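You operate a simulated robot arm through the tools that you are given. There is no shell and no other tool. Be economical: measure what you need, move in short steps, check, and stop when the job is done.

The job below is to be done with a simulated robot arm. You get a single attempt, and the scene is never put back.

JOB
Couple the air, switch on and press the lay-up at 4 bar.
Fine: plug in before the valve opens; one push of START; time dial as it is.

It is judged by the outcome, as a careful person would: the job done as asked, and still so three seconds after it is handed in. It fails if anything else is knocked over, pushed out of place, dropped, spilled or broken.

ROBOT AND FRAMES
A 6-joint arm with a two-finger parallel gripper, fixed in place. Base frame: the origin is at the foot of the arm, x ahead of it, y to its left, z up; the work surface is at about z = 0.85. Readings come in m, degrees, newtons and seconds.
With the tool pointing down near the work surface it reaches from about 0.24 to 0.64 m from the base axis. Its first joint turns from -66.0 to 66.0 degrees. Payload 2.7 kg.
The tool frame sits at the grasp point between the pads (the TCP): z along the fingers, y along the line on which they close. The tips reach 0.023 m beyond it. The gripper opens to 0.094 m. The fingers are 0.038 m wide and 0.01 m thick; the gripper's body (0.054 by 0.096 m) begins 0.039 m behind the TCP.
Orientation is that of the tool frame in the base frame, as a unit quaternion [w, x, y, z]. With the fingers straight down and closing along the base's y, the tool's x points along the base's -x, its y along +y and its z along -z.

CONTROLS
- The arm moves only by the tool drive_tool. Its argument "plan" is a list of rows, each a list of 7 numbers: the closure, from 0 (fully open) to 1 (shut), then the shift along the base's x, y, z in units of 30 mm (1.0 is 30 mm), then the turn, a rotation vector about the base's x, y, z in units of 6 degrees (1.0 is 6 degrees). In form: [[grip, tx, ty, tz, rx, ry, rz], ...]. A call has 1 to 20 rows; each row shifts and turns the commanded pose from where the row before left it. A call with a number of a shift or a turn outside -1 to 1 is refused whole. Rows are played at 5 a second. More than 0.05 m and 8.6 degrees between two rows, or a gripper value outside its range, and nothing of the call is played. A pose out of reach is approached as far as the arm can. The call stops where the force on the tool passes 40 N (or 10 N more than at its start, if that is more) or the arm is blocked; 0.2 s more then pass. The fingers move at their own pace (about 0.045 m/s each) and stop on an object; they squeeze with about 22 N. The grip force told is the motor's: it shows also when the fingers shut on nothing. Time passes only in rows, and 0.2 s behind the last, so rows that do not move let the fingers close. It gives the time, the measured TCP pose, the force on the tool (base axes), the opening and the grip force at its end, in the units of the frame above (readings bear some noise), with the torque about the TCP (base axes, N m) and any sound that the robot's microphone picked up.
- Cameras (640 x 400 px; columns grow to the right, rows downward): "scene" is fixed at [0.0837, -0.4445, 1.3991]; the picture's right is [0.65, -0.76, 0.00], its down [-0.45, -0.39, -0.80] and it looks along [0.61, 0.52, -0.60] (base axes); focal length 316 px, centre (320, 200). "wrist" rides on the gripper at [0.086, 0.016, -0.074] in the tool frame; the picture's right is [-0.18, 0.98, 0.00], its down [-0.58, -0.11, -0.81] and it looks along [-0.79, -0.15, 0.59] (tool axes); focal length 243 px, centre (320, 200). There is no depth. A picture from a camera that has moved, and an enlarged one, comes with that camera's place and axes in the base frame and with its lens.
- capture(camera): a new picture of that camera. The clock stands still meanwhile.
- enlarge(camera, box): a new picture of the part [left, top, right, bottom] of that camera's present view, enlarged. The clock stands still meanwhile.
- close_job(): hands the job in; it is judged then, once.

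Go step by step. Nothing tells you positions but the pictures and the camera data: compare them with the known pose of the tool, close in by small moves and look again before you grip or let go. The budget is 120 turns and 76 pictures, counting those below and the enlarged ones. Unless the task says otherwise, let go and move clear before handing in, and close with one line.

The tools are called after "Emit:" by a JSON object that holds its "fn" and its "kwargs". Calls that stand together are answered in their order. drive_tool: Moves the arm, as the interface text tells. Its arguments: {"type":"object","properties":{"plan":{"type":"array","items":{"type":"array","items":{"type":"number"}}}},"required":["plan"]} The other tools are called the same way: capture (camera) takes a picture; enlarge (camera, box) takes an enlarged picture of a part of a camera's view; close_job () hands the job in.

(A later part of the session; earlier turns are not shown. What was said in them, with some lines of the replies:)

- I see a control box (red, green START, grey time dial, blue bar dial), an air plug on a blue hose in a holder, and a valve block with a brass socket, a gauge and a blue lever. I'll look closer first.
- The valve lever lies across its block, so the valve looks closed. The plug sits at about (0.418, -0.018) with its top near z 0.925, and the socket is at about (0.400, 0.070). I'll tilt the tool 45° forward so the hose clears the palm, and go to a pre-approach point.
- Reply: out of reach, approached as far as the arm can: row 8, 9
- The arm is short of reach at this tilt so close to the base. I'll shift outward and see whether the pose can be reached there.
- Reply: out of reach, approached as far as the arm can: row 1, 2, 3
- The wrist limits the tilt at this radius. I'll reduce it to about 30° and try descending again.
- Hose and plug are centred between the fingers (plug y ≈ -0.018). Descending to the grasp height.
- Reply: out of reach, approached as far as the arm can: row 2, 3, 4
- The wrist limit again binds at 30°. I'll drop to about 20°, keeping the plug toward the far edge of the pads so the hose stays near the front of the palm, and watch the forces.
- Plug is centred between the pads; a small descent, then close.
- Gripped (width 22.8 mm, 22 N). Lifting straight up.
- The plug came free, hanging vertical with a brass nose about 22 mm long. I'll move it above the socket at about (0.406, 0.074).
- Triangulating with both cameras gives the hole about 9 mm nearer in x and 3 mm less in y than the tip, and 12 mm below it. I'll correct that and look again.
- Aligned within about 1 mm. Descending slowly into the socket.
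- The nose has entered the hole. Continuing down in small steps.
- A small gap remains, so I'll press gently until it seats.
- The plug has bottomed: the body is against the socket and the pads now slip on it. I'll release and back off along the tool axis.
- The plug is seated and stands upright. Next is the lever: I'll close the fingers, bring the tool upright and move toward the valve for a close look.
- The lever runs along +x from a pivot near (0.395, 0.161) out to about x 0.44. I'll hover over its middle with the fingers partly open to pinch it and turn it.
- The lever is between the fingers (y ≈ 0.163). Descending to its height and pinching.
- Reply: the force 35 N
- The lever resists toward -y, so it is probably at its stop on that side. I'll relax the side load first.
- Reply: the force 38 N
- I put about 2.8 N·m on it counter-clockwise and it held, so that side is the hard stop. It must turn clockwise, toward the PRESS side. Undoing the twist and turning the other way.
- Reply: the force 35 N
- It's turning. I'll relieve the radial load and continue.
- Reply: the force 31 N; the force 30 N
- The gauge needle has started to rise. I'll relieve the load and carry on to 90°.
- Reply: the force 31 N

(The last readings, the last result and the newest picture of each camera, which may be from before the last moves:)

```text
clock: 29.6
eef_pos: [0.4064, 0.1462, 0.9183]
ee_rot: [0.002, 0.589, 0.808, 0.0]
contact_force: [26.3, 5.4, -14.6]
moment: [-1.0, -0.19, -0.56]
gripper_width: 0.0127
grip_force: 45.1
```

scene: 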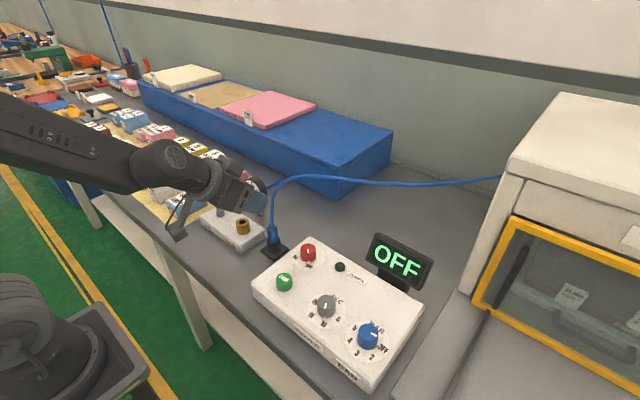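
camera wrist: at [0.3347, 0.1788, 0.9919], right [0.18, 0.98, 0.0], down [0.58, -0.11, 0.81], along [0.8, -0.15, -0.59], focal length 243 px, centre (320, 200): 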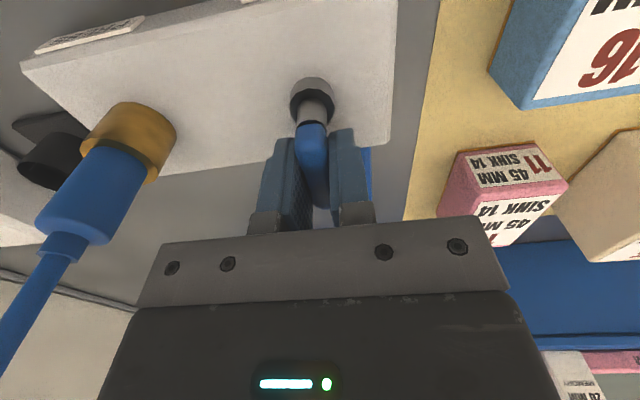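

Emit:
{"fn": "drive_tool", "kwargs": {"plan": [[1, 0.05, 0.02, 0, 0, 0, 0], [1, -0.087, -0.023, 0, 0, 0, -1], [1, -0.089, -0.014, 0, 0, 0, -1], [1, -0.09, -0.005, 0, 0, 0, -1], [1, 0, 0, 0, 0, 0, 0]]}}

Emit:
{"fn": "enlarge", "kwargs": {"camera": "wrist", "box": [220, 40, 420, 240]}}

Emit:
{"fn": "enlarge", "kwargs": {"camera": "scene", "box": [180, 130, 300, 250]}}

```text
clock: 30.8
eef_pos: [0.3994, 0.146, 0.9176]
ee_rot: [0.002, 0.708, 0.706, 0.003]
contact_force: [29.6, -5.5, -2.4]
moment: [-1.02, 0.2, -0.5]
gripper_width: 0.0128
grip_force: 44.6
```

```text
2.00 times, centred on (320, 140) of wrist
camera zoom: at [0.4166, 0.2289, 0.9926], right [0.98, -0.19, 0.01], down [-0.11, -0.58, 0.81], along [-0.15, -0.79, -0.59], focal length 485 px, centre (320, 320)
```

zoom: 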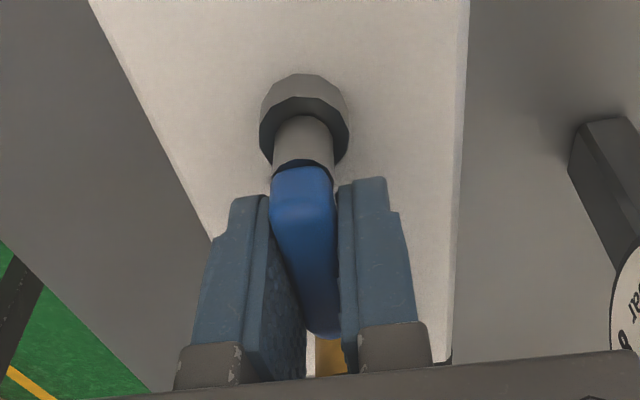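

```text
3.33 times, centred on (240, 190) of scene
camera zoom: at [0.0845, -0.4447, 1.399], right [0.65, -0.76, 0.0], down [-0.46, -0.39, -0.8], along [0.61, 0.52, -0.6], focal length 1053 px, centre (587, 233)
```

zoom: 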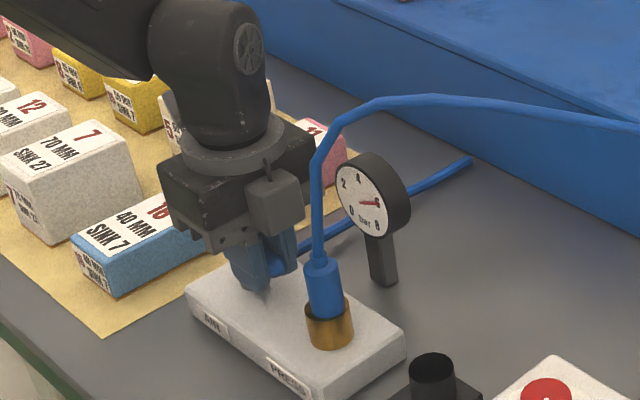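

The gauge reads nearly 6 bar. One further small step checks that the lever is at its end stop.

Emit:
{"fn": "drive_tool", "kwargs": {"plan": [[1, -0.06, 0.02, 0, 0, 0, -1], [1, 0, 0, 0, 0, 0, 0]]}}

Emit:
{"fn": "enlarge", "kwargs": {"camera": "wrist", "box": [220, 40, 420, 240]}}

```text
clock: 31.4
eef_pos: [0.3986, 0.1451, 0.9178]
ee_rot: [0.004, 0.741, 0.671, 0.003]
contact_force: [32.2, -12.1, -0.7]
moment: [0.25, 0.14, 1.83]
gripper_width: 0.0149
grip_force: 45.5
```

```text
2.00 times, centred on (320, 140) of wrist
camera zoom: at [0.4241, 0.2274, 0.9925], right [0.96, -0.28, 0.01], down [-0.17, -0.57, 0.81], along [-0.22, -0.77, -0.59], focal length 485 px, centre (320, 320)
```

zoom: 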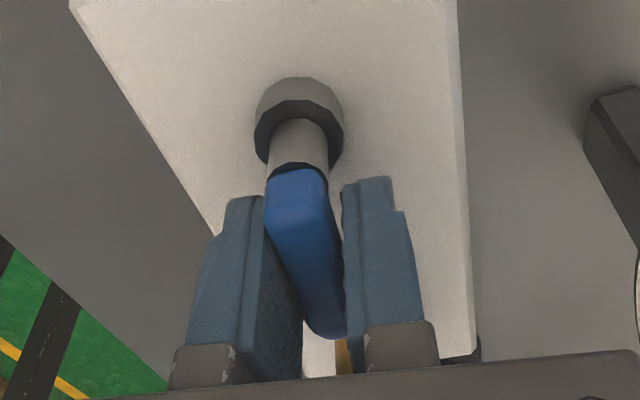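

At the end stop, so the valve is fully open. I'll ease off, open the fingers and lift straight up, then yaw back.

Emit:
{"fn": "drive_tool", "kwargs": {"plan": [[1, 0.1, 0, 0, 0, 0, 1], [0.55, 0, 0, 0, 0, 0, 0], [0.55, 0, 0, 0, 0, 0, 0], [0.55, 0, 0, 0.5, 0, 0, 0], [0.55, 0, 0, 0.8, 0, 0, 0], [0.55, 0, 0.1, 0.9, 0, 0, 0], [0.55, 0, 0.1, 0.9, 0, 0, 0], [0.55, 0, 0, 0.5, 0, 0, 0], [0.55, 0, 0, 0, 0, 0, 0]]}}

Emit:
{"fn": "enlarge", "kwargs": {"camera": "scene", "box": [180, 130, 300, 250]}}

```text
clock: 33.4
eef_pos: [0.4022, 0.1508, 1.0284]
ee_rot: [0.001, 0.707, 0.707, 0.0]
contact_force: [0.3, 0.4, 0.2]
moment: [0.05, 0.01, 0.01]
gripper_width: 0.0424
grip_force: 0.1
```

```text
3.33 times, centred on (240, 190) of scene
camera zoom: at [0.0837, -0.4446, 1.3991], right [0.65, -0.76, 0.0], down [-0.45, -0.39, -0.8], along [0.61, 0.52, -0.6], focal length 1053 px, centre (587, 233)
```

zoom: 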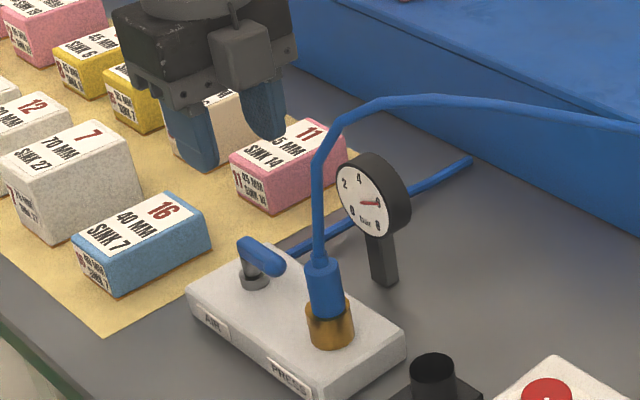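

The lever is along the block, the gauge shows about 6 bar and the plug held. Now back to the control box, going around the hose on the near side.

Emit:
{"fn": "drive_tool", "kwargs": {"plan": [[0.55, -0.5, 0.1, 0.3, 0, 0, 1], [0.55, -0.5, 0.1, 0.3, 0, 0, 1], [0.55, -0.5, 0, 0.3, 0, 0, 1], [0.55, -0.5, 0, 0.2, 0, 0, 1], [0.55, -0.5, 0, 0, 0, 0, 1], [0.55, -0.5, 0, 0, 0, 0, 1], [0.55, -0.5, 0, 0, 0, 0, 1], [0.55, -0.2, 0, 0, 0, 0, 1], [0.55, 0, -0.8, 0, 0, 0, 1], [0.55, 0, -0.9, 0, 0, 0, 1], [0.55, 0, -0.9, 0, 0, 0, 1], [0.55, 0, -0.9, 0, 0, 0, 1], [0.55, 0, -0.9, 0, 0, 0, 1], [0.55, 0, -0.9, 0, 0, 0, 1], [0.55, 0, -0.9, 0, 0, 0, 1], [0.55, 0, -0.9, 0, 0, 0, 0], [0.55, 0, -0.9, 0, 0, 0, 0], [0.55, 0, -0.9, 0, 0, 0, 0], [0.55, 0, -0.9, 0, 0, 0, 0], [0.55, 0, 0, 0, 0, 0, 0]]}}

Emit:
{"fn": "capture", "kwargs": {"camera": "wrist"}}

```text
clock: 37.6
eef_pos: [0.288, -0.137, 1.0599]
ee_rot: [0.001, 0.0, 1.0, 0.0]
contact_force: [0.2, -0.9, 0.1]
moment: [0.0, 0.0, 0.01]
gripper_width: 0.0423
grip_force: 0.1
```

```text
27 pictures are left
camera wrist: at [0.2022, -0.1229, 1.1333], right [0.18, 0.98, 0.0], down [0.58, -0.11, 0.81], along [0.79, -0.15, -0.59], focal length 243 px, centre (320, 200)
```

wrist: 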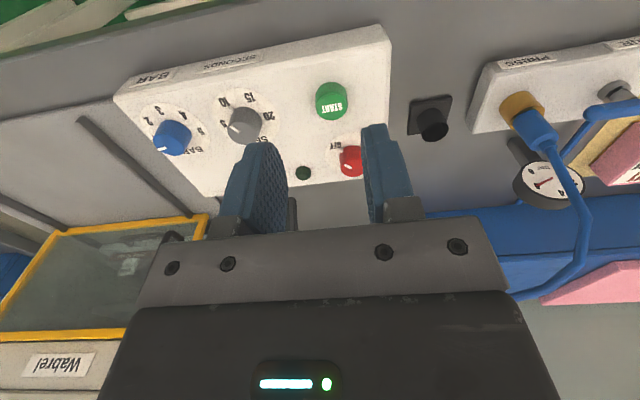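

Emit:
{"fn": "enlarge", "kwargs": {"camera": "wrist", "box": [110, 30, 390, 200]}}

```text
2.29 times, centred on (250, 115) of wrist
camera zoom: at [0.2022, -0.1229, 1.1333], right [0.18, 0.98, 0.0], down [0.58, -0.11, 0.81], along [0.79, -0.15, -0.59], focal length 555 px, centre (480, 394)
```

zoom: 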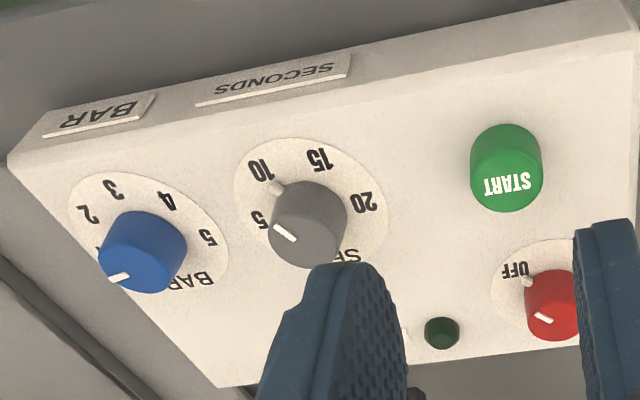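

Red knob centre ≈ (0.425, -0.122) with OFF at about -133° and ON at about 127°, so it turns about 90–100° clockwise. I'll pre-yaw +48° and hover over it.

Emit:
{"fn": "drive_tool", "kwargs": {"plan": [[0.5, 0.6, 0.1, 0, 0, 0, 1], [0.5, 0.6, 0.1, 0, 0, 0, 1], [0.5, 0.6, 0.1, 0, 0, 0, 1], [0.5, 0.6, 0.1, 0, 0, 0, 1], [0.5, 0.6, 0.1, -0.4, 0, 0, 1], [0.5, 0.6, 0, -0.5, 0, 0, 1], [0.5, 0.6, 0, -0.5, 0, 0, 1], [0.5, 0.37, 0, -0.6, 0, 0, 1], [0.5, 0, 0, 0, 0, 0, 0]]}}

Emit:
{"fn": "capture", "kwargs": {"camera": "wrist"}}

```text
clock: 39.6
eef_pos: [0.4271, -0.1209, 0.9981]
ee_rot: [0.0, -0.408, 0.913, 0.0]
contact_force: [-0.1, -0.3, 0.3]
moment: [-0.03, 0.01, -0.03]
gripper_width: 0.0469
grip_force: 0.0
```

```text
25 pictures are left
camera wrist: at [0.3573, -0.1767, 1.0721], right [-0.61, 0.79, 0.0], down [0.47, 0.36, 0.81], along [0.64, 0.49, -0.59], focal length 243 px, centre (320, 200)
```

wrist: 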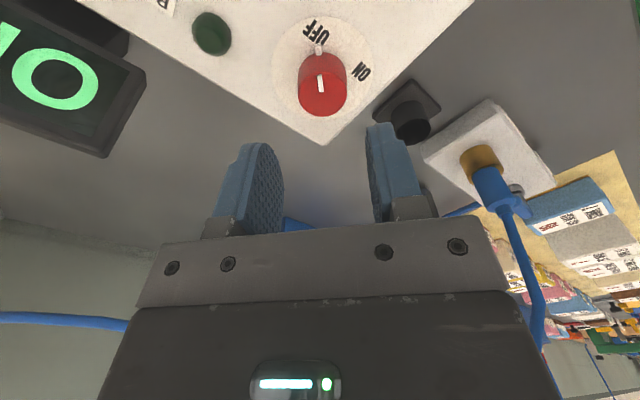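

The knob is centred under the TCP. Descending and gripping it.

Emit:
{"fn": "drive_tool", "kwargs": {"plan": [[0.5, 0, 0, -0.7, 0, 0, 0], [0.5, 0, 0, -0.7, 0, 0, 0], [0.5, 0, 0, -0.6, 0, 0, 0], [0.5, 0, 0, -0.43, 0, 0, 0], [0.75, 0, 0, 0, 0, 0, 0], [0.75, 0, 0, 0, 0, 0, 0], [0.75, 0, 0, 0, 0, 0, 0]]}}

Emit:
{"fn": "capture", "kwargs": {"camera": "wrist"}}

```text
clock: 41.2
eef_pos: [0.4243, -0.1201, 0.9263]
ee_rot: [-0.001, -0.407, 0.913, 0.002]
contact_force: [-15.9, 18.1, 4.3]
moment: [0.61, 0.38, 0.02]
gripper_width: 0.0334
grip_force: 44.7
```

```text
24 pictures are left
camera wrist: at [0.3565, -0.1758, 0.999], right [-0.61, 0.79, 0.01], down [0.47, 0.36, 0.81], along [0.64, 0.49, -0.59], focal length 243 px, centre (320, 200)
```

wrist: 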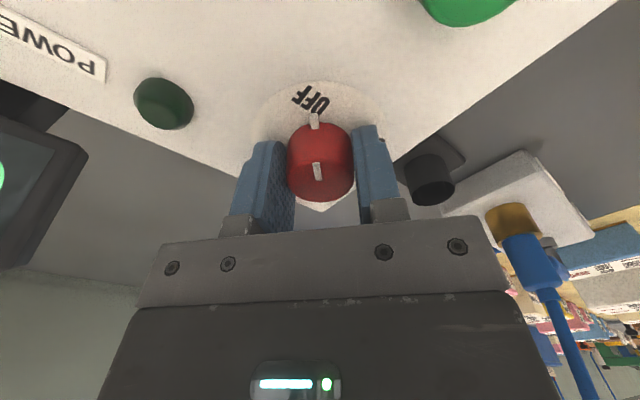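

Gripped. I'll ease the lateral offset, then turn clockwise about 90°.

Emit:
{"fn": "drive_tool", "kwargs": {"plan": [[0.75, -0.05, 0.065, 0, 0, 0, 0], [0.75, 0, 0, 0, 0, 0, -1], [0.75, 0, 0, 0, 0, 0, -1], [0.75, 0, 0, 0, 0, 0, -1], [0.75, 0, 0, 0, 0, 0, -1], [0.75, 0, 0, 0, 0, 0, -1], [0.75, 0, 0, 0, 0, 0, -1], [0.75, 0, 0, 0, 0, 0, -1], [0.75, 0, 0, 0, 0, 0, -1], [0.75, 0, 0, 0, 0, 0, 0]]}}

Emit:
{"fn": "capture", "kwargs": {"camera": "wrist"}}

```text
clock: 43.4
eef_pos: [0.4247, -0.1199, 0.9256]
ee_rot: [0.0, 0.0, 1.0, 0.0]
contact_force: [16.6, -4.4, -29.3]
moment: [-0.08, 0.04, -0.01]
gripper_width: 0.0332
grip_force: 45.1
```

```text
23 pictures are left
camera wrist: at [0.3392, -0.1058, 0.9995], right [0.19, 0.98, 0.0], down [0.58, -0.11, 0.81], along [0.79, -0.15, -0.59], focal length 243 px, centre (320, 200)
```

wrist: 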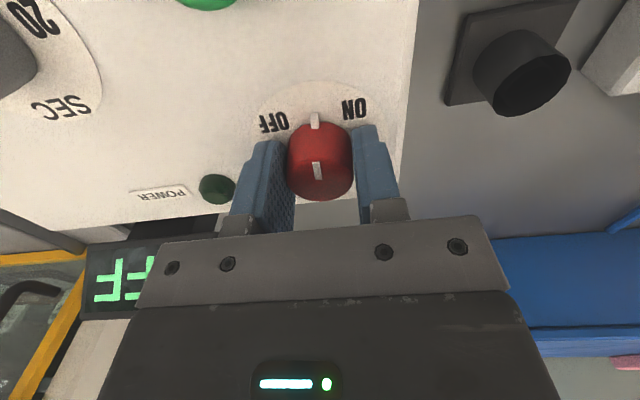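

The pointer is now between OFF and ON; continuing.

Emit:
{"fn": "drive_tool", "kwargs": {"plan": [[0.75, 0.03, 0, -0.05, 0, 0, 0], [0.75, 0, 0, 0, 0, 0, -1], [0.75, 0, 0, 0, 0, 0, -1], [0.75, 0, 0, 0, 0, 0, -1], [0.75, 0, 0, 0, 0, 0, -1], [0.75, 0, 0, 0, 0, 0, -1], [0.75, 0, 0, 0, 0, 0, -1], [0.75, 0, 0, 0, 0, 0, -1], [0.75, 0, 0, 0, 0, 0, 0]]}}

Emit:
{"fn": "capture", "kwargs": {"camera": "wrist"}}

Emit:
{"fn": "capture", "kwargs": {"camera": "scene"}}

```text
clock: 45.4
eef_pos: [0.4249, -0.1204, 0.9252]
ee_rot: [0.002, 0.358, 0.934, -0.001]
contact_force: [11.0, -9.6, -7.4]
moment: [0.0, 0.27, 0.42]
gripper_width: 0.0336
grip_force: 45.4
```

```text
22 pictures are left
camera wrist: at [0.3723, -0.0519, 0.9995], right [0.79, 0.61, 0.0], down [0.36, -0.47, 0.81], along [0.49, -0.64, -0.59], focal length 243 px, centre (320, 200)
```

wrist: 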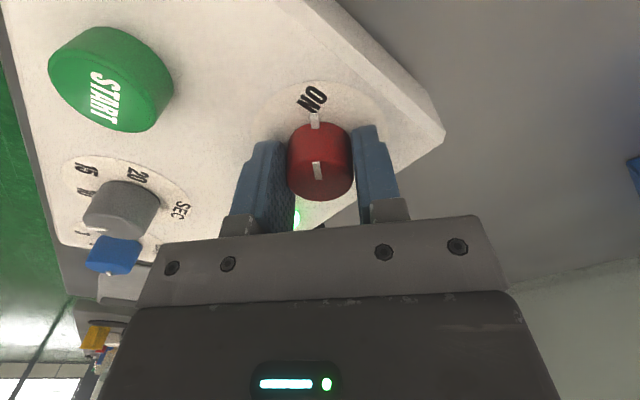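

```text
21 pictures are left
```

scene: 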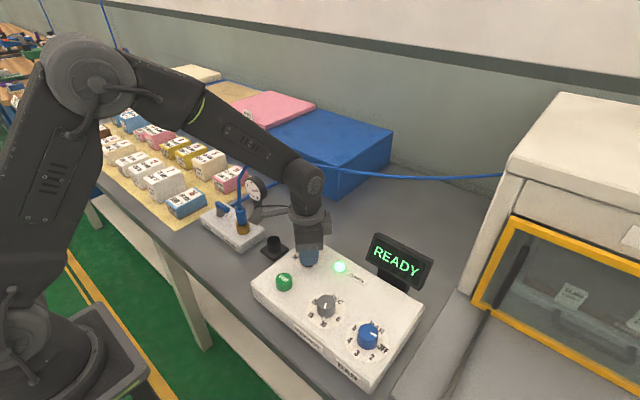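

The display reads READY and the power lamp is lit. I'll release, lift and move over the blue BAR knob at about (0.350, -0.321) with yaw near +60°.

Emit:
{"fn": "drive_tool", "kwargs": {"plan": [[0.5, 0, 0, 0, 0, 0, 0], [0.5, 0, 0, 0, 0, 0, 0], [0.5, 0, 0, 0.7, 0, 0, 0], [0.5, 0, 0, 0.8, 0, 0, 1], [0.5, 0, 0, 0.8, 0, 0, 1], [0.5, -0.2, 0, 0.3, 0, 0, 1], [0.5, -0.2, -0.5, 0, 0, 0, 1], [0.5, -0.2, -0.5, 0, 0, 0, 1], [0.5, -0.2, -0.5, 0, 0, 0, 1], [0.5, -0.2, -0.5, 0, 0, 0, 1], [0.5, -0.2, -0.6, 0, 0, 0, 1], [0.5, -0.2, -0.6, 0, 0, 0, 1], [0.5, -0.2, -0.6, 0, 0, 0, 1], [0.5, -0.2, -0.6, 0, 0, 0, 1], [0.5, -0.2, -0.6, 0, 0, 0, 1], [0.5, -0.2, -0.6, 0, 0, 0, 1], [0.5, -0.2, -0.6, 0, 0, 0, 1], [0.5, -0.1, -0.5, 0, 0, 0, 1], [0.5, 0, 0, 0, 0, 0, 1], [0.5, 0, 0, 0, 0, 0, 1]]}}

Emit:
{"fn": "capture", "kwargs": {"camera": "wrist"}}

```text
clock: 49.6
eef_pos: [0.3501, -0.3194, 1.0037]
ee_rot: [0.001, -0.501, 0.866, 0.0]
contact_force: [0.2, -0.4, 0.2]
moment: [-0.03, -0.02, 0.02]
gripper_width: 0.047
grip_force: 0.1
```

```text
20 pictures are left
camera wrist: at [0.2936, -0.3892, 1.0767], right [-0.76, 0.65, 0.0], down [0.38, 0.45, 0.81], along [0.52, 0.61, -0.59], focal length 243 px, centre (320, 200)
```

wrist: 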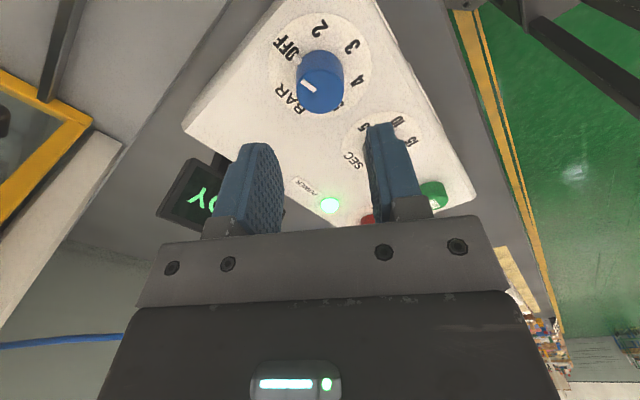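

Emit:
{"fn": "enlarge", "kwargs": {"camera": "wrist", "box": [250, 0, 400, 130]}}

```text
3.08 times, centred on (325, 65) of wrist
camera zoom: at [0.2936, -0.3892, 1.0767], right [-0.76, 0.65, 0.0], down [0.38, 0.45, 0.81], along [0.52, 0.61, -0.59], focal length 746 px, centre (305, 615)
```

zoom: 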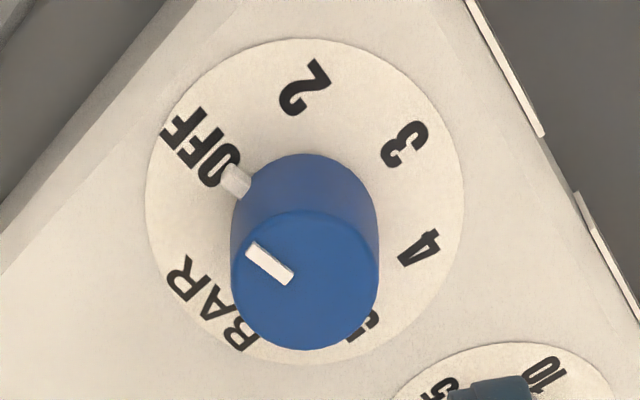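

The labels are spaced about 53°, so OFF to 4 is roughly 160° clockwise. I'll descend, grip, and turn most of the way before checking.

Emit:
{"fn": "drive_tool", "kwargs": {"plan": [[0.5, 0.02, -0.1, -0.7, 0, 0, 0], [0.5, 0, 0, -0.7, 0, 0, 0], [0.5, 0, 0, -0.7, 0, 0, 0], [0.5, 0, 0, -0.55, 0, 0, 0], [0.75, 0, 0, 0, 0, 0, 0], [0.75, 0, 0, 0, 0, 0, 0], [0.75, 0, 0, 0, 0, 0, 0]]}}

```text
clock: 51.2
eef_pos: [0.3497, -0.3231, 0.9238]
ee_rot: [0.0, -0.5, 0.866, 0.001]
contact_force: [-9.6, 8.6, 7.0]
moment: [-0.23, 0.05, 0.26]
gripper_width: 0.0381
grip_force: 16.9
```

Emit:
{"fn": "drive_tool", "kwargs": {"plan": [[0.8, -0.03, 0.02, 0, 0, 0, 0], [0.8, 0, 0, 0, 0, 0, -1], [0.8, 0, 0, 0, 0, 0, -1], [0.8, 0, 0, 0, 0, 0, -1], [0.8, 0, 0, 0, 0, 0, -1], [0.8, 0, 0, 0, 0, 0, -1], [0.8, 0, 0, 0, 0, 0, -1], [0.8, 0, 0, 0, 0, 0, -1], [0.8, 0, 0, 0, 0, 0, -1], [0.8, 0, 0, 0, 0, 0, -1], [0.8, 0, 0, 0, 0, 0, -1], [0.8, 0, 0, 0, 0, 0, 0]]}}

Emit:
{"fn": "capture", "kwargs": {"camera": "wrist"}}

```text
clock: 53.8
eef_pos: [0.3487, -0.3212, 0.9244]
ee_rot: [-0.003, 0.0, 1.0, 0.002]
contact_force: [-9.6, 34.3, 12.1]
moment: [0.73, 0.63, 0.02]
gripper_width: 0.033
grip_force: 44.7
```

```text
18 pictures are left
camera wrist: at [0.263, -0.3065, 0.9979], right [0.19, 0.98, 0.01], down [0.59, -0.12, 0.8], along [0.79, -0.15, -0.6], focal length 243 px, centre (320, 200)
```

wrist: 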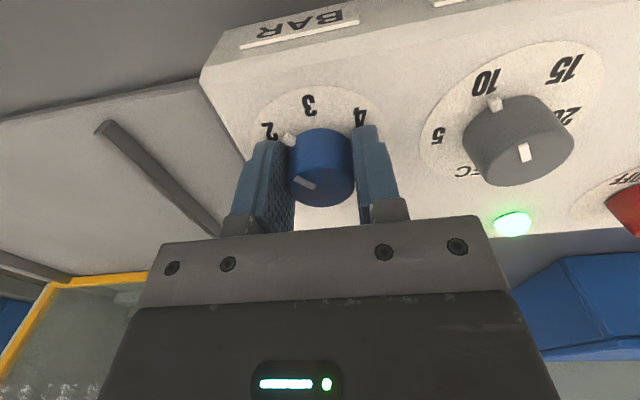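

Pointer is just past 2 and the side load is high. I'll relieve it and continue about 96° more.

Emit:
{"fn": "drive_tool", "kwargs": {"plan": [[0.8, -0.03, 0.1, 0.03, 0, 0, 0], [0.8, 0, 0, 0, 0, 0, -1], [0.8, 0, 0, 0, 0, 0, -1], [0.8, 0, 0, 0, 0, 0, -1], [0.8, 0, 0, 0, 0, 0, -1], [0.8, 0, 0, 0, 0, 0, -1], [0.8, 0, 0, 0, 0, 0, -1], [0.8, 0, 0, 0, 0, 0, -1], [0.8, 0, 0, 0, 0, 0, -1], [0.8, 0, 0, 0, 0, 0, 0]]}}

Emit:
{"fn": "capture", "kwargs": {"camera": "wrist"}}

```text
clock: 56.0
eef_pos: [0.3488, -0.3186, 0.9232]
ee_rot: [0.0, 0.409, 0.913, 0.001]
contact_force: [11.9, 20.5, -21.6]
moment: [0.72, 0.1, 0.06]
gripper_width: 0.033
grip_force: 45.0
```

```text
17 pictures are left
camera wrist: at [0.3038, -0.2456, 0.9976], right [0.86, 0.52, 0.0], down [0.31, -0.51, 0.81], along [0.42, -0.69, -0.59], focal length 243 px, centre (320, 200)
```

wrist: 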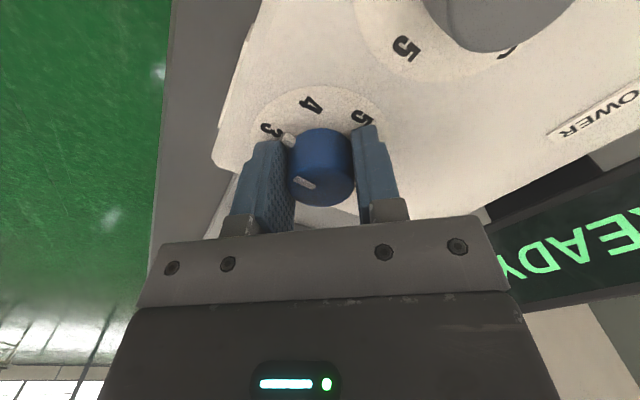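

Emit:
{"fn": "drive_tool", "kwargs": {"plan": [[0.8, 0.04, 0.06, -0.03, 0, 0, 0], [0.8, 0, 0, 0, 0, 0, -1], [0.8, 0, 0, 0, 0, 0, -1], [0.8, 0, 0, 0, 0, 0, -1], [0.8, 0, 0, 0, 0, 0, -1], [0.8, 0, 0, 0, 0, 0, -1], [0.8, 0, 0, 0, 0, 0, -1], [0.8, 0, 0, 0, 0, 0, -1], [0.8, 0, 0, 0, 0, 0, 0]]}}

Emit:
{"fn": "enlarge", "kwargs": {"camera": "wrist", "box": [220, 60, 420, 220]}}

Emit:
{"fn": "enlarge", "kwargs": {"camera": "scene", "box": [300, 220, 450, 390]}}

```text
clock: 58.0
eef_pos: [0.3492, -0.318, 0.9233]
ee_rot: [0.0, 0.708, 0.706, 0.0]
contact_force: [0.9, -2.5, -19.2]
moment: [-0.13, 0.01, -0.02]
gripper_width: 0.0331
grip_force: 44.3
```

```text
2.50 times, centred on (320, 140) of wrist
camera zoom: at [0.3673, -0.2335, 0.9975], right [0.98, -0.19, 0.0], down [-0.11, -0.58, 0.81], along [-0.15, -0.79, -0.59], focal length 606 px, centre (320, 350)
```

zoom: 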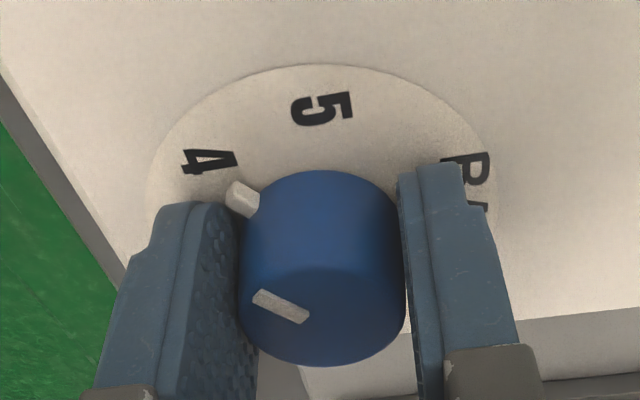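

```text
2.35 times, centred on (375, 305) of scene
camera zoom: at [0.084, -0.4448, 1.399], right [0.65, -0.76, 0.0], down [-0.45, -0.39, -0.8], along [0.61, 0.52, -0.6], focal length 744 px, centre (191, -47)
```

zoom: 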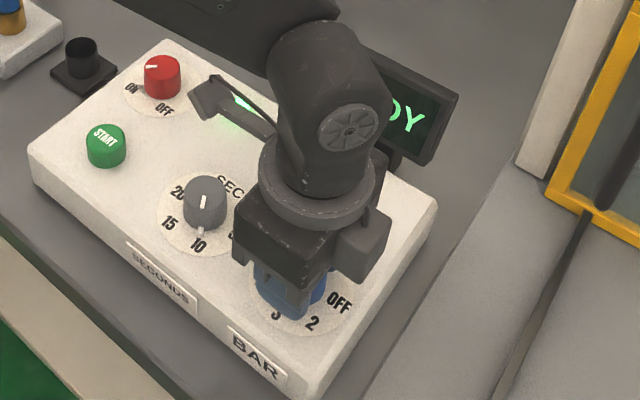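

The pointer looks close to 4. I'll release, lift and move aside to check it properly.

Emit:
{"fn": "drive_tool", "kwargs": {"plan": [[0.45, 0, 0, 0, 0, 0, 0], [0.45, 0, 0, 0, 0, 0, 0], [0.45, 0, 0, 0.8, 0, 0, 0], [0.45, 0, 0, 0.9, 0, 0, 0], [0.45, 0, 0.8, 0.8, 0, 0, 0], [0.45, 0, 0.8, 0, 0, 0, 0], [0.45, 0, 0.8, 0, 0, 0, 0], [0.45, 0, 0, 0, 0, 0, 0]]}}

Emit:
{"fn": "enlarge", "kwargs": {"camera": "scene", "box": [300, 270, 420, 380]}}

Emit:
{"fn": "capture", "kwargs": {"camera": "wrist"}}

```text
clock: 59.8
eef_pos: [0.3516, -0.2436, 0.998]
ee_rot: [0.001, 0.707, 0.707, -0.001]
contact_force: [0.2, 0.1, 0.5]
moment: [0.03, 0.0, -0.01]
gripper_width: 0.0516
grip_force: 0.2
```

```text
3.64 times, centred on (360, 325) of scene
camera zoom: at [0.0837, -0.4445, 1.3991], right [0.65, -0.76, 0.0], down [-0.45, -0.39, -0.8], along [0.61, 0.52, -0.6], focal length 1149 px, centre (174, -254)
```

zoom: 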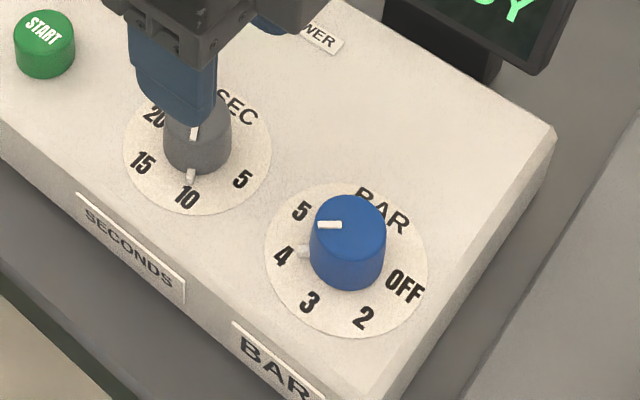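

```text
13 pictures are left
camera wrist: at [0.3677, -0.1594, 1.0718], right [0.98, -0.18, 0.0], down [-0.11, -0.58, 0.81], along [-0.15, -0.79, -0.59], focal length 243 px, centre (320, 200)
```

wrist: 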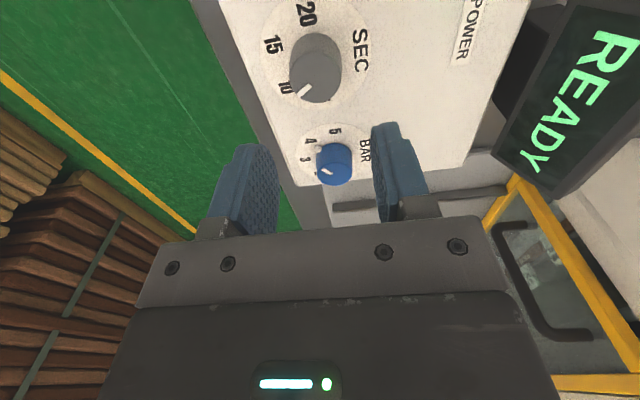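

The pointer lines up with 4 once its height above the dial is allowed for, and the time dial is still at 10. Next I'll close the fingers and hover over START at about (0.335, -0.137).

Emit:
{"fn": "drive_tool", "kwargs": {"plan": [[1, -0.15, 0.9, 0, 0, 0, 0], [1, -0.15, 0.9, 0, 0, 0, 0], [1, -0.15, 0.9, 0, 0, 0, 0], [1, -0.1, 0.85, -0.5, 0, 0, 0], [1, 0, 0, -0.5, 0, 0, 0], [1, 0, 0, 0, 0, 0, 0]]}}

Emit:
{"fn": "capture", "kwargs": {"camera": "wrist"}}

Emit:
{"fn": "enlarge", "kwargs": {"camera": "scene", "box": [220, 210, 440, 370]}}

```text
clock: 61.2
eef_pos: [0.3328, -0.1374, 0.9682]
ee_rot: [0.001, 0.707, 0.707, -0.001]
contact_force: [-0.4, -1.1, 0.2]
moment: [0.02, 0.0, 0.0]
gripper_width: 0.0001
grip_force: 22.2
```

```text
12 pictures are left
camera wrist: at [0.3498, -0.0526, 1.0416], right [0.98, -0.18, 0.0], down [-0.11, -0.58, 0.81], along [-0.15, -0.79, -0.59], focal length 243 px, centre (320, 200)
```

wrist: 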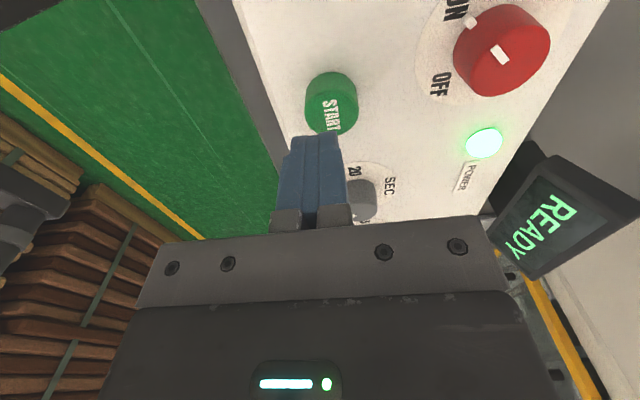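

```text
2.50 times, centred on (330, 290) of scene
camera zoom: at [0.0837, -0.4445, 1.3991], right [0.65, -0.76, 0.0], down [-0.45, -0.39, -0.8], along [0.61, 0.52, -0.6], focal length 790 px, centre (295, -25)
```

zoom: 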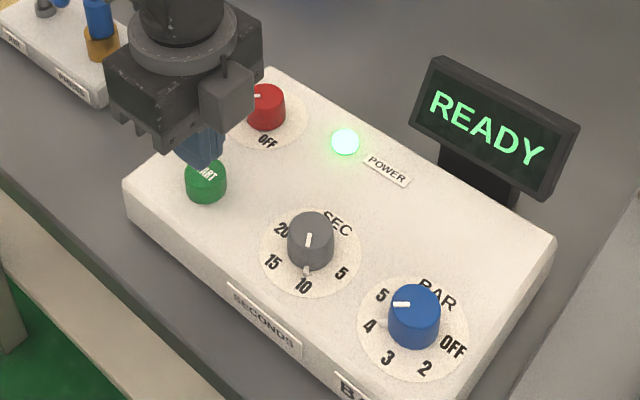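

START's centre looks nearer (0.339, -0.134); small correction, then down in small steps.

Emit:
{"fn": "drive_tool", "kwargs": {"plan": [[1, 0.2, 0.1, 0, 0, 0, 0], [1, 0, 0, -0.4, 0, 0, 0], [1, 0, 0, -0.15, 0, 0, 0], [1, 0, 0, -0.1, 0, 0, 0]]}}

Emit:
{"fn": "enlarge", "kwargs": {"camera": "scene", "box": [220, 210, 440, 370]}}

```text
clock: 62.2
eef_pos: [0.3393, -0.1354, 0.9494]
ee_rot: [0.0, 0.707, 0.707, -0.001]
contact_force: [-0.1, 0.0, -0.1]
moment: [-0.03, -0.01, -0.01]
gripper_width: 0.0002
grip_force: 21.8
```

```text
2.50 times, centred on (330, 290) of scene
camera zoom: at [0.0837, -0.4445, 1.3991], right [0.65, -0.76, 0.0], down [-0.45, -0.39, -0.8], along [0.61, 0.52, -0.6], focal length 790 px, centre (295, -25)
```

zoom: 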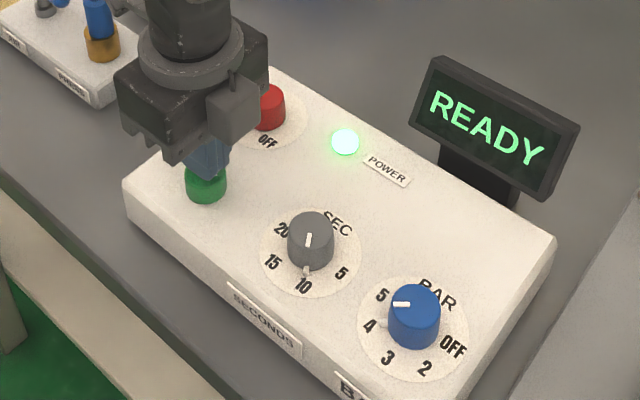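

Fingertips are centred just above START. Pressing gently.

Emit:
{"fn": "drive_tool", "kwargs": {"plan": [[1, 0, 0, -0.1, 0, 0, 0], [1, 0, 0, -0.1, 0, 0, 0]]}}

```text
clock: 62.8
eef_pos: [0.3389, -0.1369, 0.9424]
ee_rot: [0.001, 0.707, 0.707, -0.001]
contact_force: [0.0, 0.5, 0.2]
moment: [0.01, -0.02, 0.0]
gripper_width: 0.0001
grip_force: 22.6
```

Emit:
{"fn": "drive_tool", "kwargs": {"plan": [[1, 0, 0, -0.08, 0, 0, 0], [1, 0, 0, -0.08, 0, 0, 0]]}}

```text
clock: 63.4
eef_pos: [0.3396, -0.1347, 0.9389]
ee_rot: [0.002, 0.707, 0.707, 0.0]
contact_force: [0.1, -0.1, 2.5]
moment: [0.01, -0.03, -0.01]
gripper_width: 0.0001
grip_force: 22.3
```

In first contact (2.5 N). Continuing.

Emit:
{"fn": "drive_tool", "kwargs": {"plan": [[1, 0, 0, -0.08, 0, 0, 0], [1, 0, 0, -0.08, 0, 0, 0]]}}

Emit:
{"fn": "enlarge", "kwargs": {"camera": "scene", "box": [220, 210, 440, 370]}}

```text
clock: 64.0
eef_pos: [0.3403, -0.136, 0.934]
ee_rot: [0.0, 0.707, 0.707, -0.002]
contact_force: [-1.0, 1.5, 4.2]
moment: [0.08, 0.05, 0.01]
gripper_width: 0.0
grip_force: 22.0
heard: click
```

```text
2.50 times, centred on (330, 290) of scene
camera zoom: at [0.0836, -0.4445, 1.3991], right [0.65, -0.76, 0.0], down [-0.45, -0.39, -0.8], along [0.61, 0.52, -0.6], focal length 790 px, centre (295, -25)
```

zoom: 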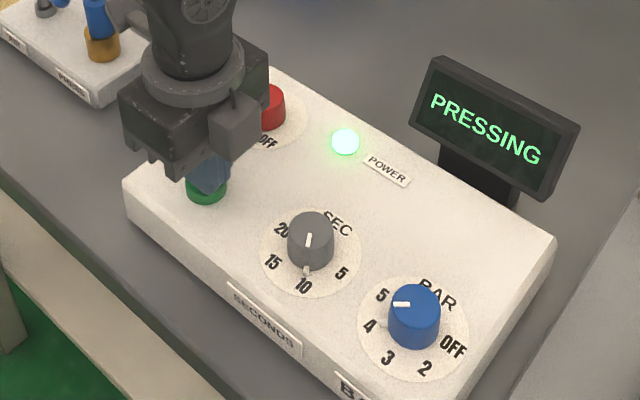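

A click was heard and the display reads PRESSING. Lifting clear, then letting the 10-second cycle run.

Emit:
{"fn": "drive_tool", "kwargs": {"plan": [[1, 0, 0, 0.5, 0, 0, 0], [1, 0, 0, 0.9, 0, 0, 0], [1, 0, 0, 0.9, 0, 0, 0], [1, 0, 0, 0.9, 0, 0, 0], [1, 0, 0, 0, 0, 0, 0], [1, 0, 0, 0, 0, 0, 0]]}}

Emit:
{"fn": "capture", "kwargs": {"camera": "scene"}}

Emit:
{"fn": "enlarge", "kwargs": {"camera": "scene", "box": [190, 150, 290, 250]}}

```text
clock: 65.4
eef_pos: [0.3391, -0.1362, 1.0288]
ee_rot: [0.001, 0.707, 0.707, -0.001]
contact_force: [0.2, 0.2, -0.9]
moment: [0.01, 0.02, 0.0]
gripper_width: 0.0001
grip_force: 22.0
```

```text
8 pictures are left
```

scene: 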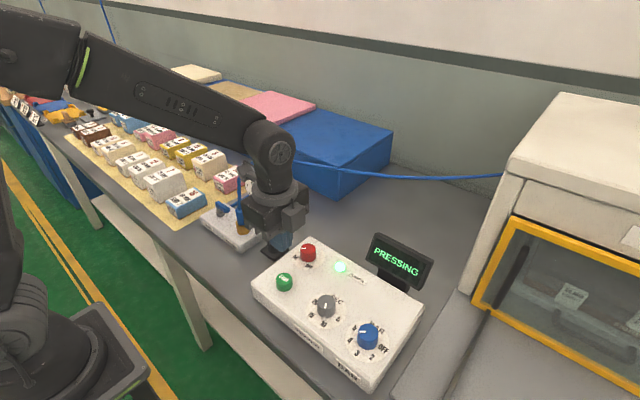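

```text
4.00 times, centred on (240, 200) of scene
camera zoom: at [0.0837, -0.4445, 1.3991], right [0.65, -0.76, 0.0], down [-0.45, -0.39, -0.8], along [0.61, 0.52, -0.6], focal length 1264 px, centre (640, 200)
```

zoom: 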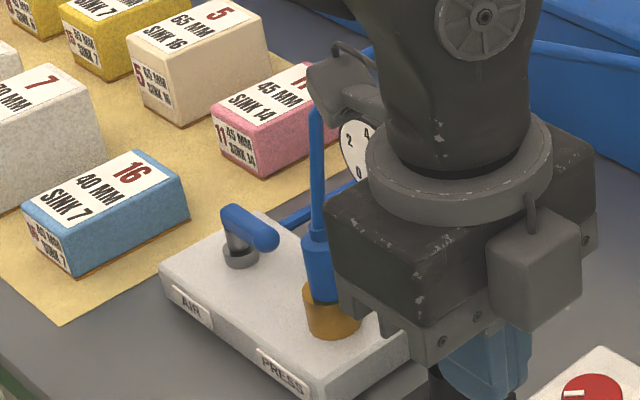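

Pressing is under way. I'll wait out the cycle with the arm still.

Emit:
{"fn": "drive_tool", "kwargs": {"plan": [[1, 0, 0, 0.3, 0, 0, 0], [1, 0, 0, 0, 0, 0, 0], [1, 0, 0, 0, 0, 0, 0], [1, 0, 0, 0, 0, 0, 0], [1, 0, 0, 0, 0, 0, 0], [1, 0, 0, 0, 0, 0, 0], [1, 0, 0, 0, 0, 0, 0], [1, 0, 0, 0, 0, 0, 0], [1, 0, 0, 0, 0, 0, 0], [1, 0, 0, 0, 0, 0, 0], [1, 0, 0, 0, 0, 0, 0], [1, 0, 0, 0, 0, 0, 0], [1, 0, 0, 0, 0, 0, 0], [1, 0, 0, 0, 0, 0, 0], [1, 0, 0, 0, 0, 0, 0], [1, 0, 0, 0, 0, 0, 0], [1, 0, 0, 0, 0, 0, 0], [1, 0, 0, 0, 0, 0, 0], [1, 0, 0, 0, 0, 0, 0], [1, 0, 0, 0, 0, 0, 0]]}}

Emit:
{"fn": "drive_tool", "kwargs": {"plan": [[1, 0, 0, 0, 0, 0, 0], [1, 0, 0, 0, 0, 0, 0], [1, 0, 0, 0, 0, 0, 0], [1, 0, 0, 0, 0, 0, 0], [1, 0, 0, 0, 0, 0, 0], [1, 0, 0, 0, 0, 0, 0], [1, 0, 0, 0, 0, 0, 0], [1, 0, 0, 0, 0, 0, 0], [1, 0, 0, 0, 0, 0, 0], [1, 0, 0, 0, 0, 0, 0], [1, 0, 0, 0, 0, 0, 0], [1, 0, 0, 0, 0, 0, 0], [1, 0, 0, 0, 0, 0, 0], [1, 0, 0, 0, 0, 0, 0], [1, 0, 0, 0, 0, 0, 0], [1, 0, 0, 0, 0, 0, 0], [1, 0, 0, 0, 0, 0, 0], [1, 0, 0, 0, 0, 0, 0], [1, 0, 0, 0, 0, 0, 0], [1, 0, 0, 0, 0, 0, 0]]}}

Emit:
{"fn": "enlarge", "kwargs": {"camera": "scene", "box": [220, 210, 440, 390]}}

```text
clock: 69.6
eef_pos: [0.3388, -0.1343, 1.0391]
ee_rot: [0.0, 0.707, 0.707, -0.001]
contact_force: [-0.1, -0.7, 0.0]
moment: [-0.03, -0.01, 0.04]
gripper_width: 0.0
grip_force: 22.3
```

```text
clock: 73.8
eef_pos: [0.3391, -0.1352, 1.0393]
ee_rot: [0.001, 0.707, 0.707, -0.001]
contact_force: [0.1, 0.4, -0.5]
moment: [0.03, 0.0, 0.03]
gripper_width: 0.0
grip_force: 21.7
```

```text
2.22 times, centred on (330, 300) of scene
camera zoom: at [0.0837, -0.4446, 1.3991], right [0.65, -0.76, 0.0], down [-0.45, -0.39, -0.8], along [0.61, 0.52, -0.6], focal length 702 px, centre (298, -22)
```

zoom: 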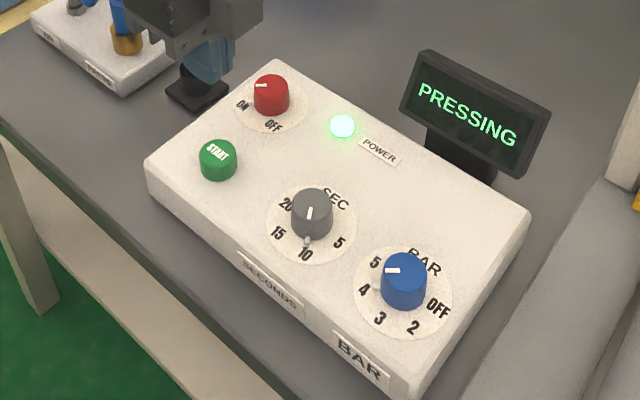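

Emit:
{"fn": "drive_tool", "kwargs": {"plan": [[0.8, 0, 0, 0, 0, 0, 0], [0.5, 0, 0, 0, 0, 0, 0], [0.5, 0, 0, 0, 0, 0, 0], [0.5, 0, 0, 0, 0, 0, 0], [0.5, 0, 0, 0, 0, 0, 0], [0.5, 0, 0, 0, 0, 0, 0], [0.5, 0, 0, 0, 0, 0, 0], [0.5, 0, 0, 0, 0, 0, 0], [0.5, 0, 0, 0, 0, 0, 0], [0.5, 0, 0, 0, 0, 0, 0], [0.5, 0, 0, 0, 0, 0, 0], [0.5, 0, 0, 0, 0, 0, 0]]}}

Emit:
{"fn": "capture", "kwargs": {"camera": "scene"}}

```text
clock: 76.4
eef_pos: [0.3385, -0.1363, 1.0393]
ee_rot: [0.0, 0.707, 0.707, 0.0]
contact_force: [0.7, 1.3, 0.0]
moment: [0.0, -0.02, -0.02]
gripper_width: 0.0471
grip_force: 0.1
```

```text
5 pictures are left
```

scene: 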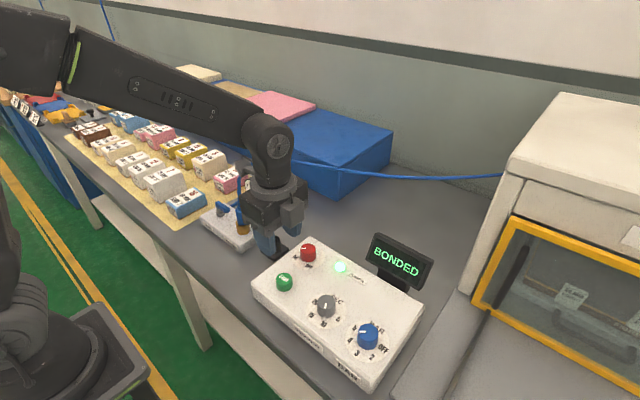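

The display reads BONDED, the arm is clear and everything else is in place. Handing in.

Emit:
{"fn": "close_job", "kwargs": {}}

```text
The job is handed in.
```

The lay-up is pressed and the display reads BONDED. The air was plugged in before the valve opened, the power is on, the BAR dial is at 4, START was pushed once and the time dial was left at 10.
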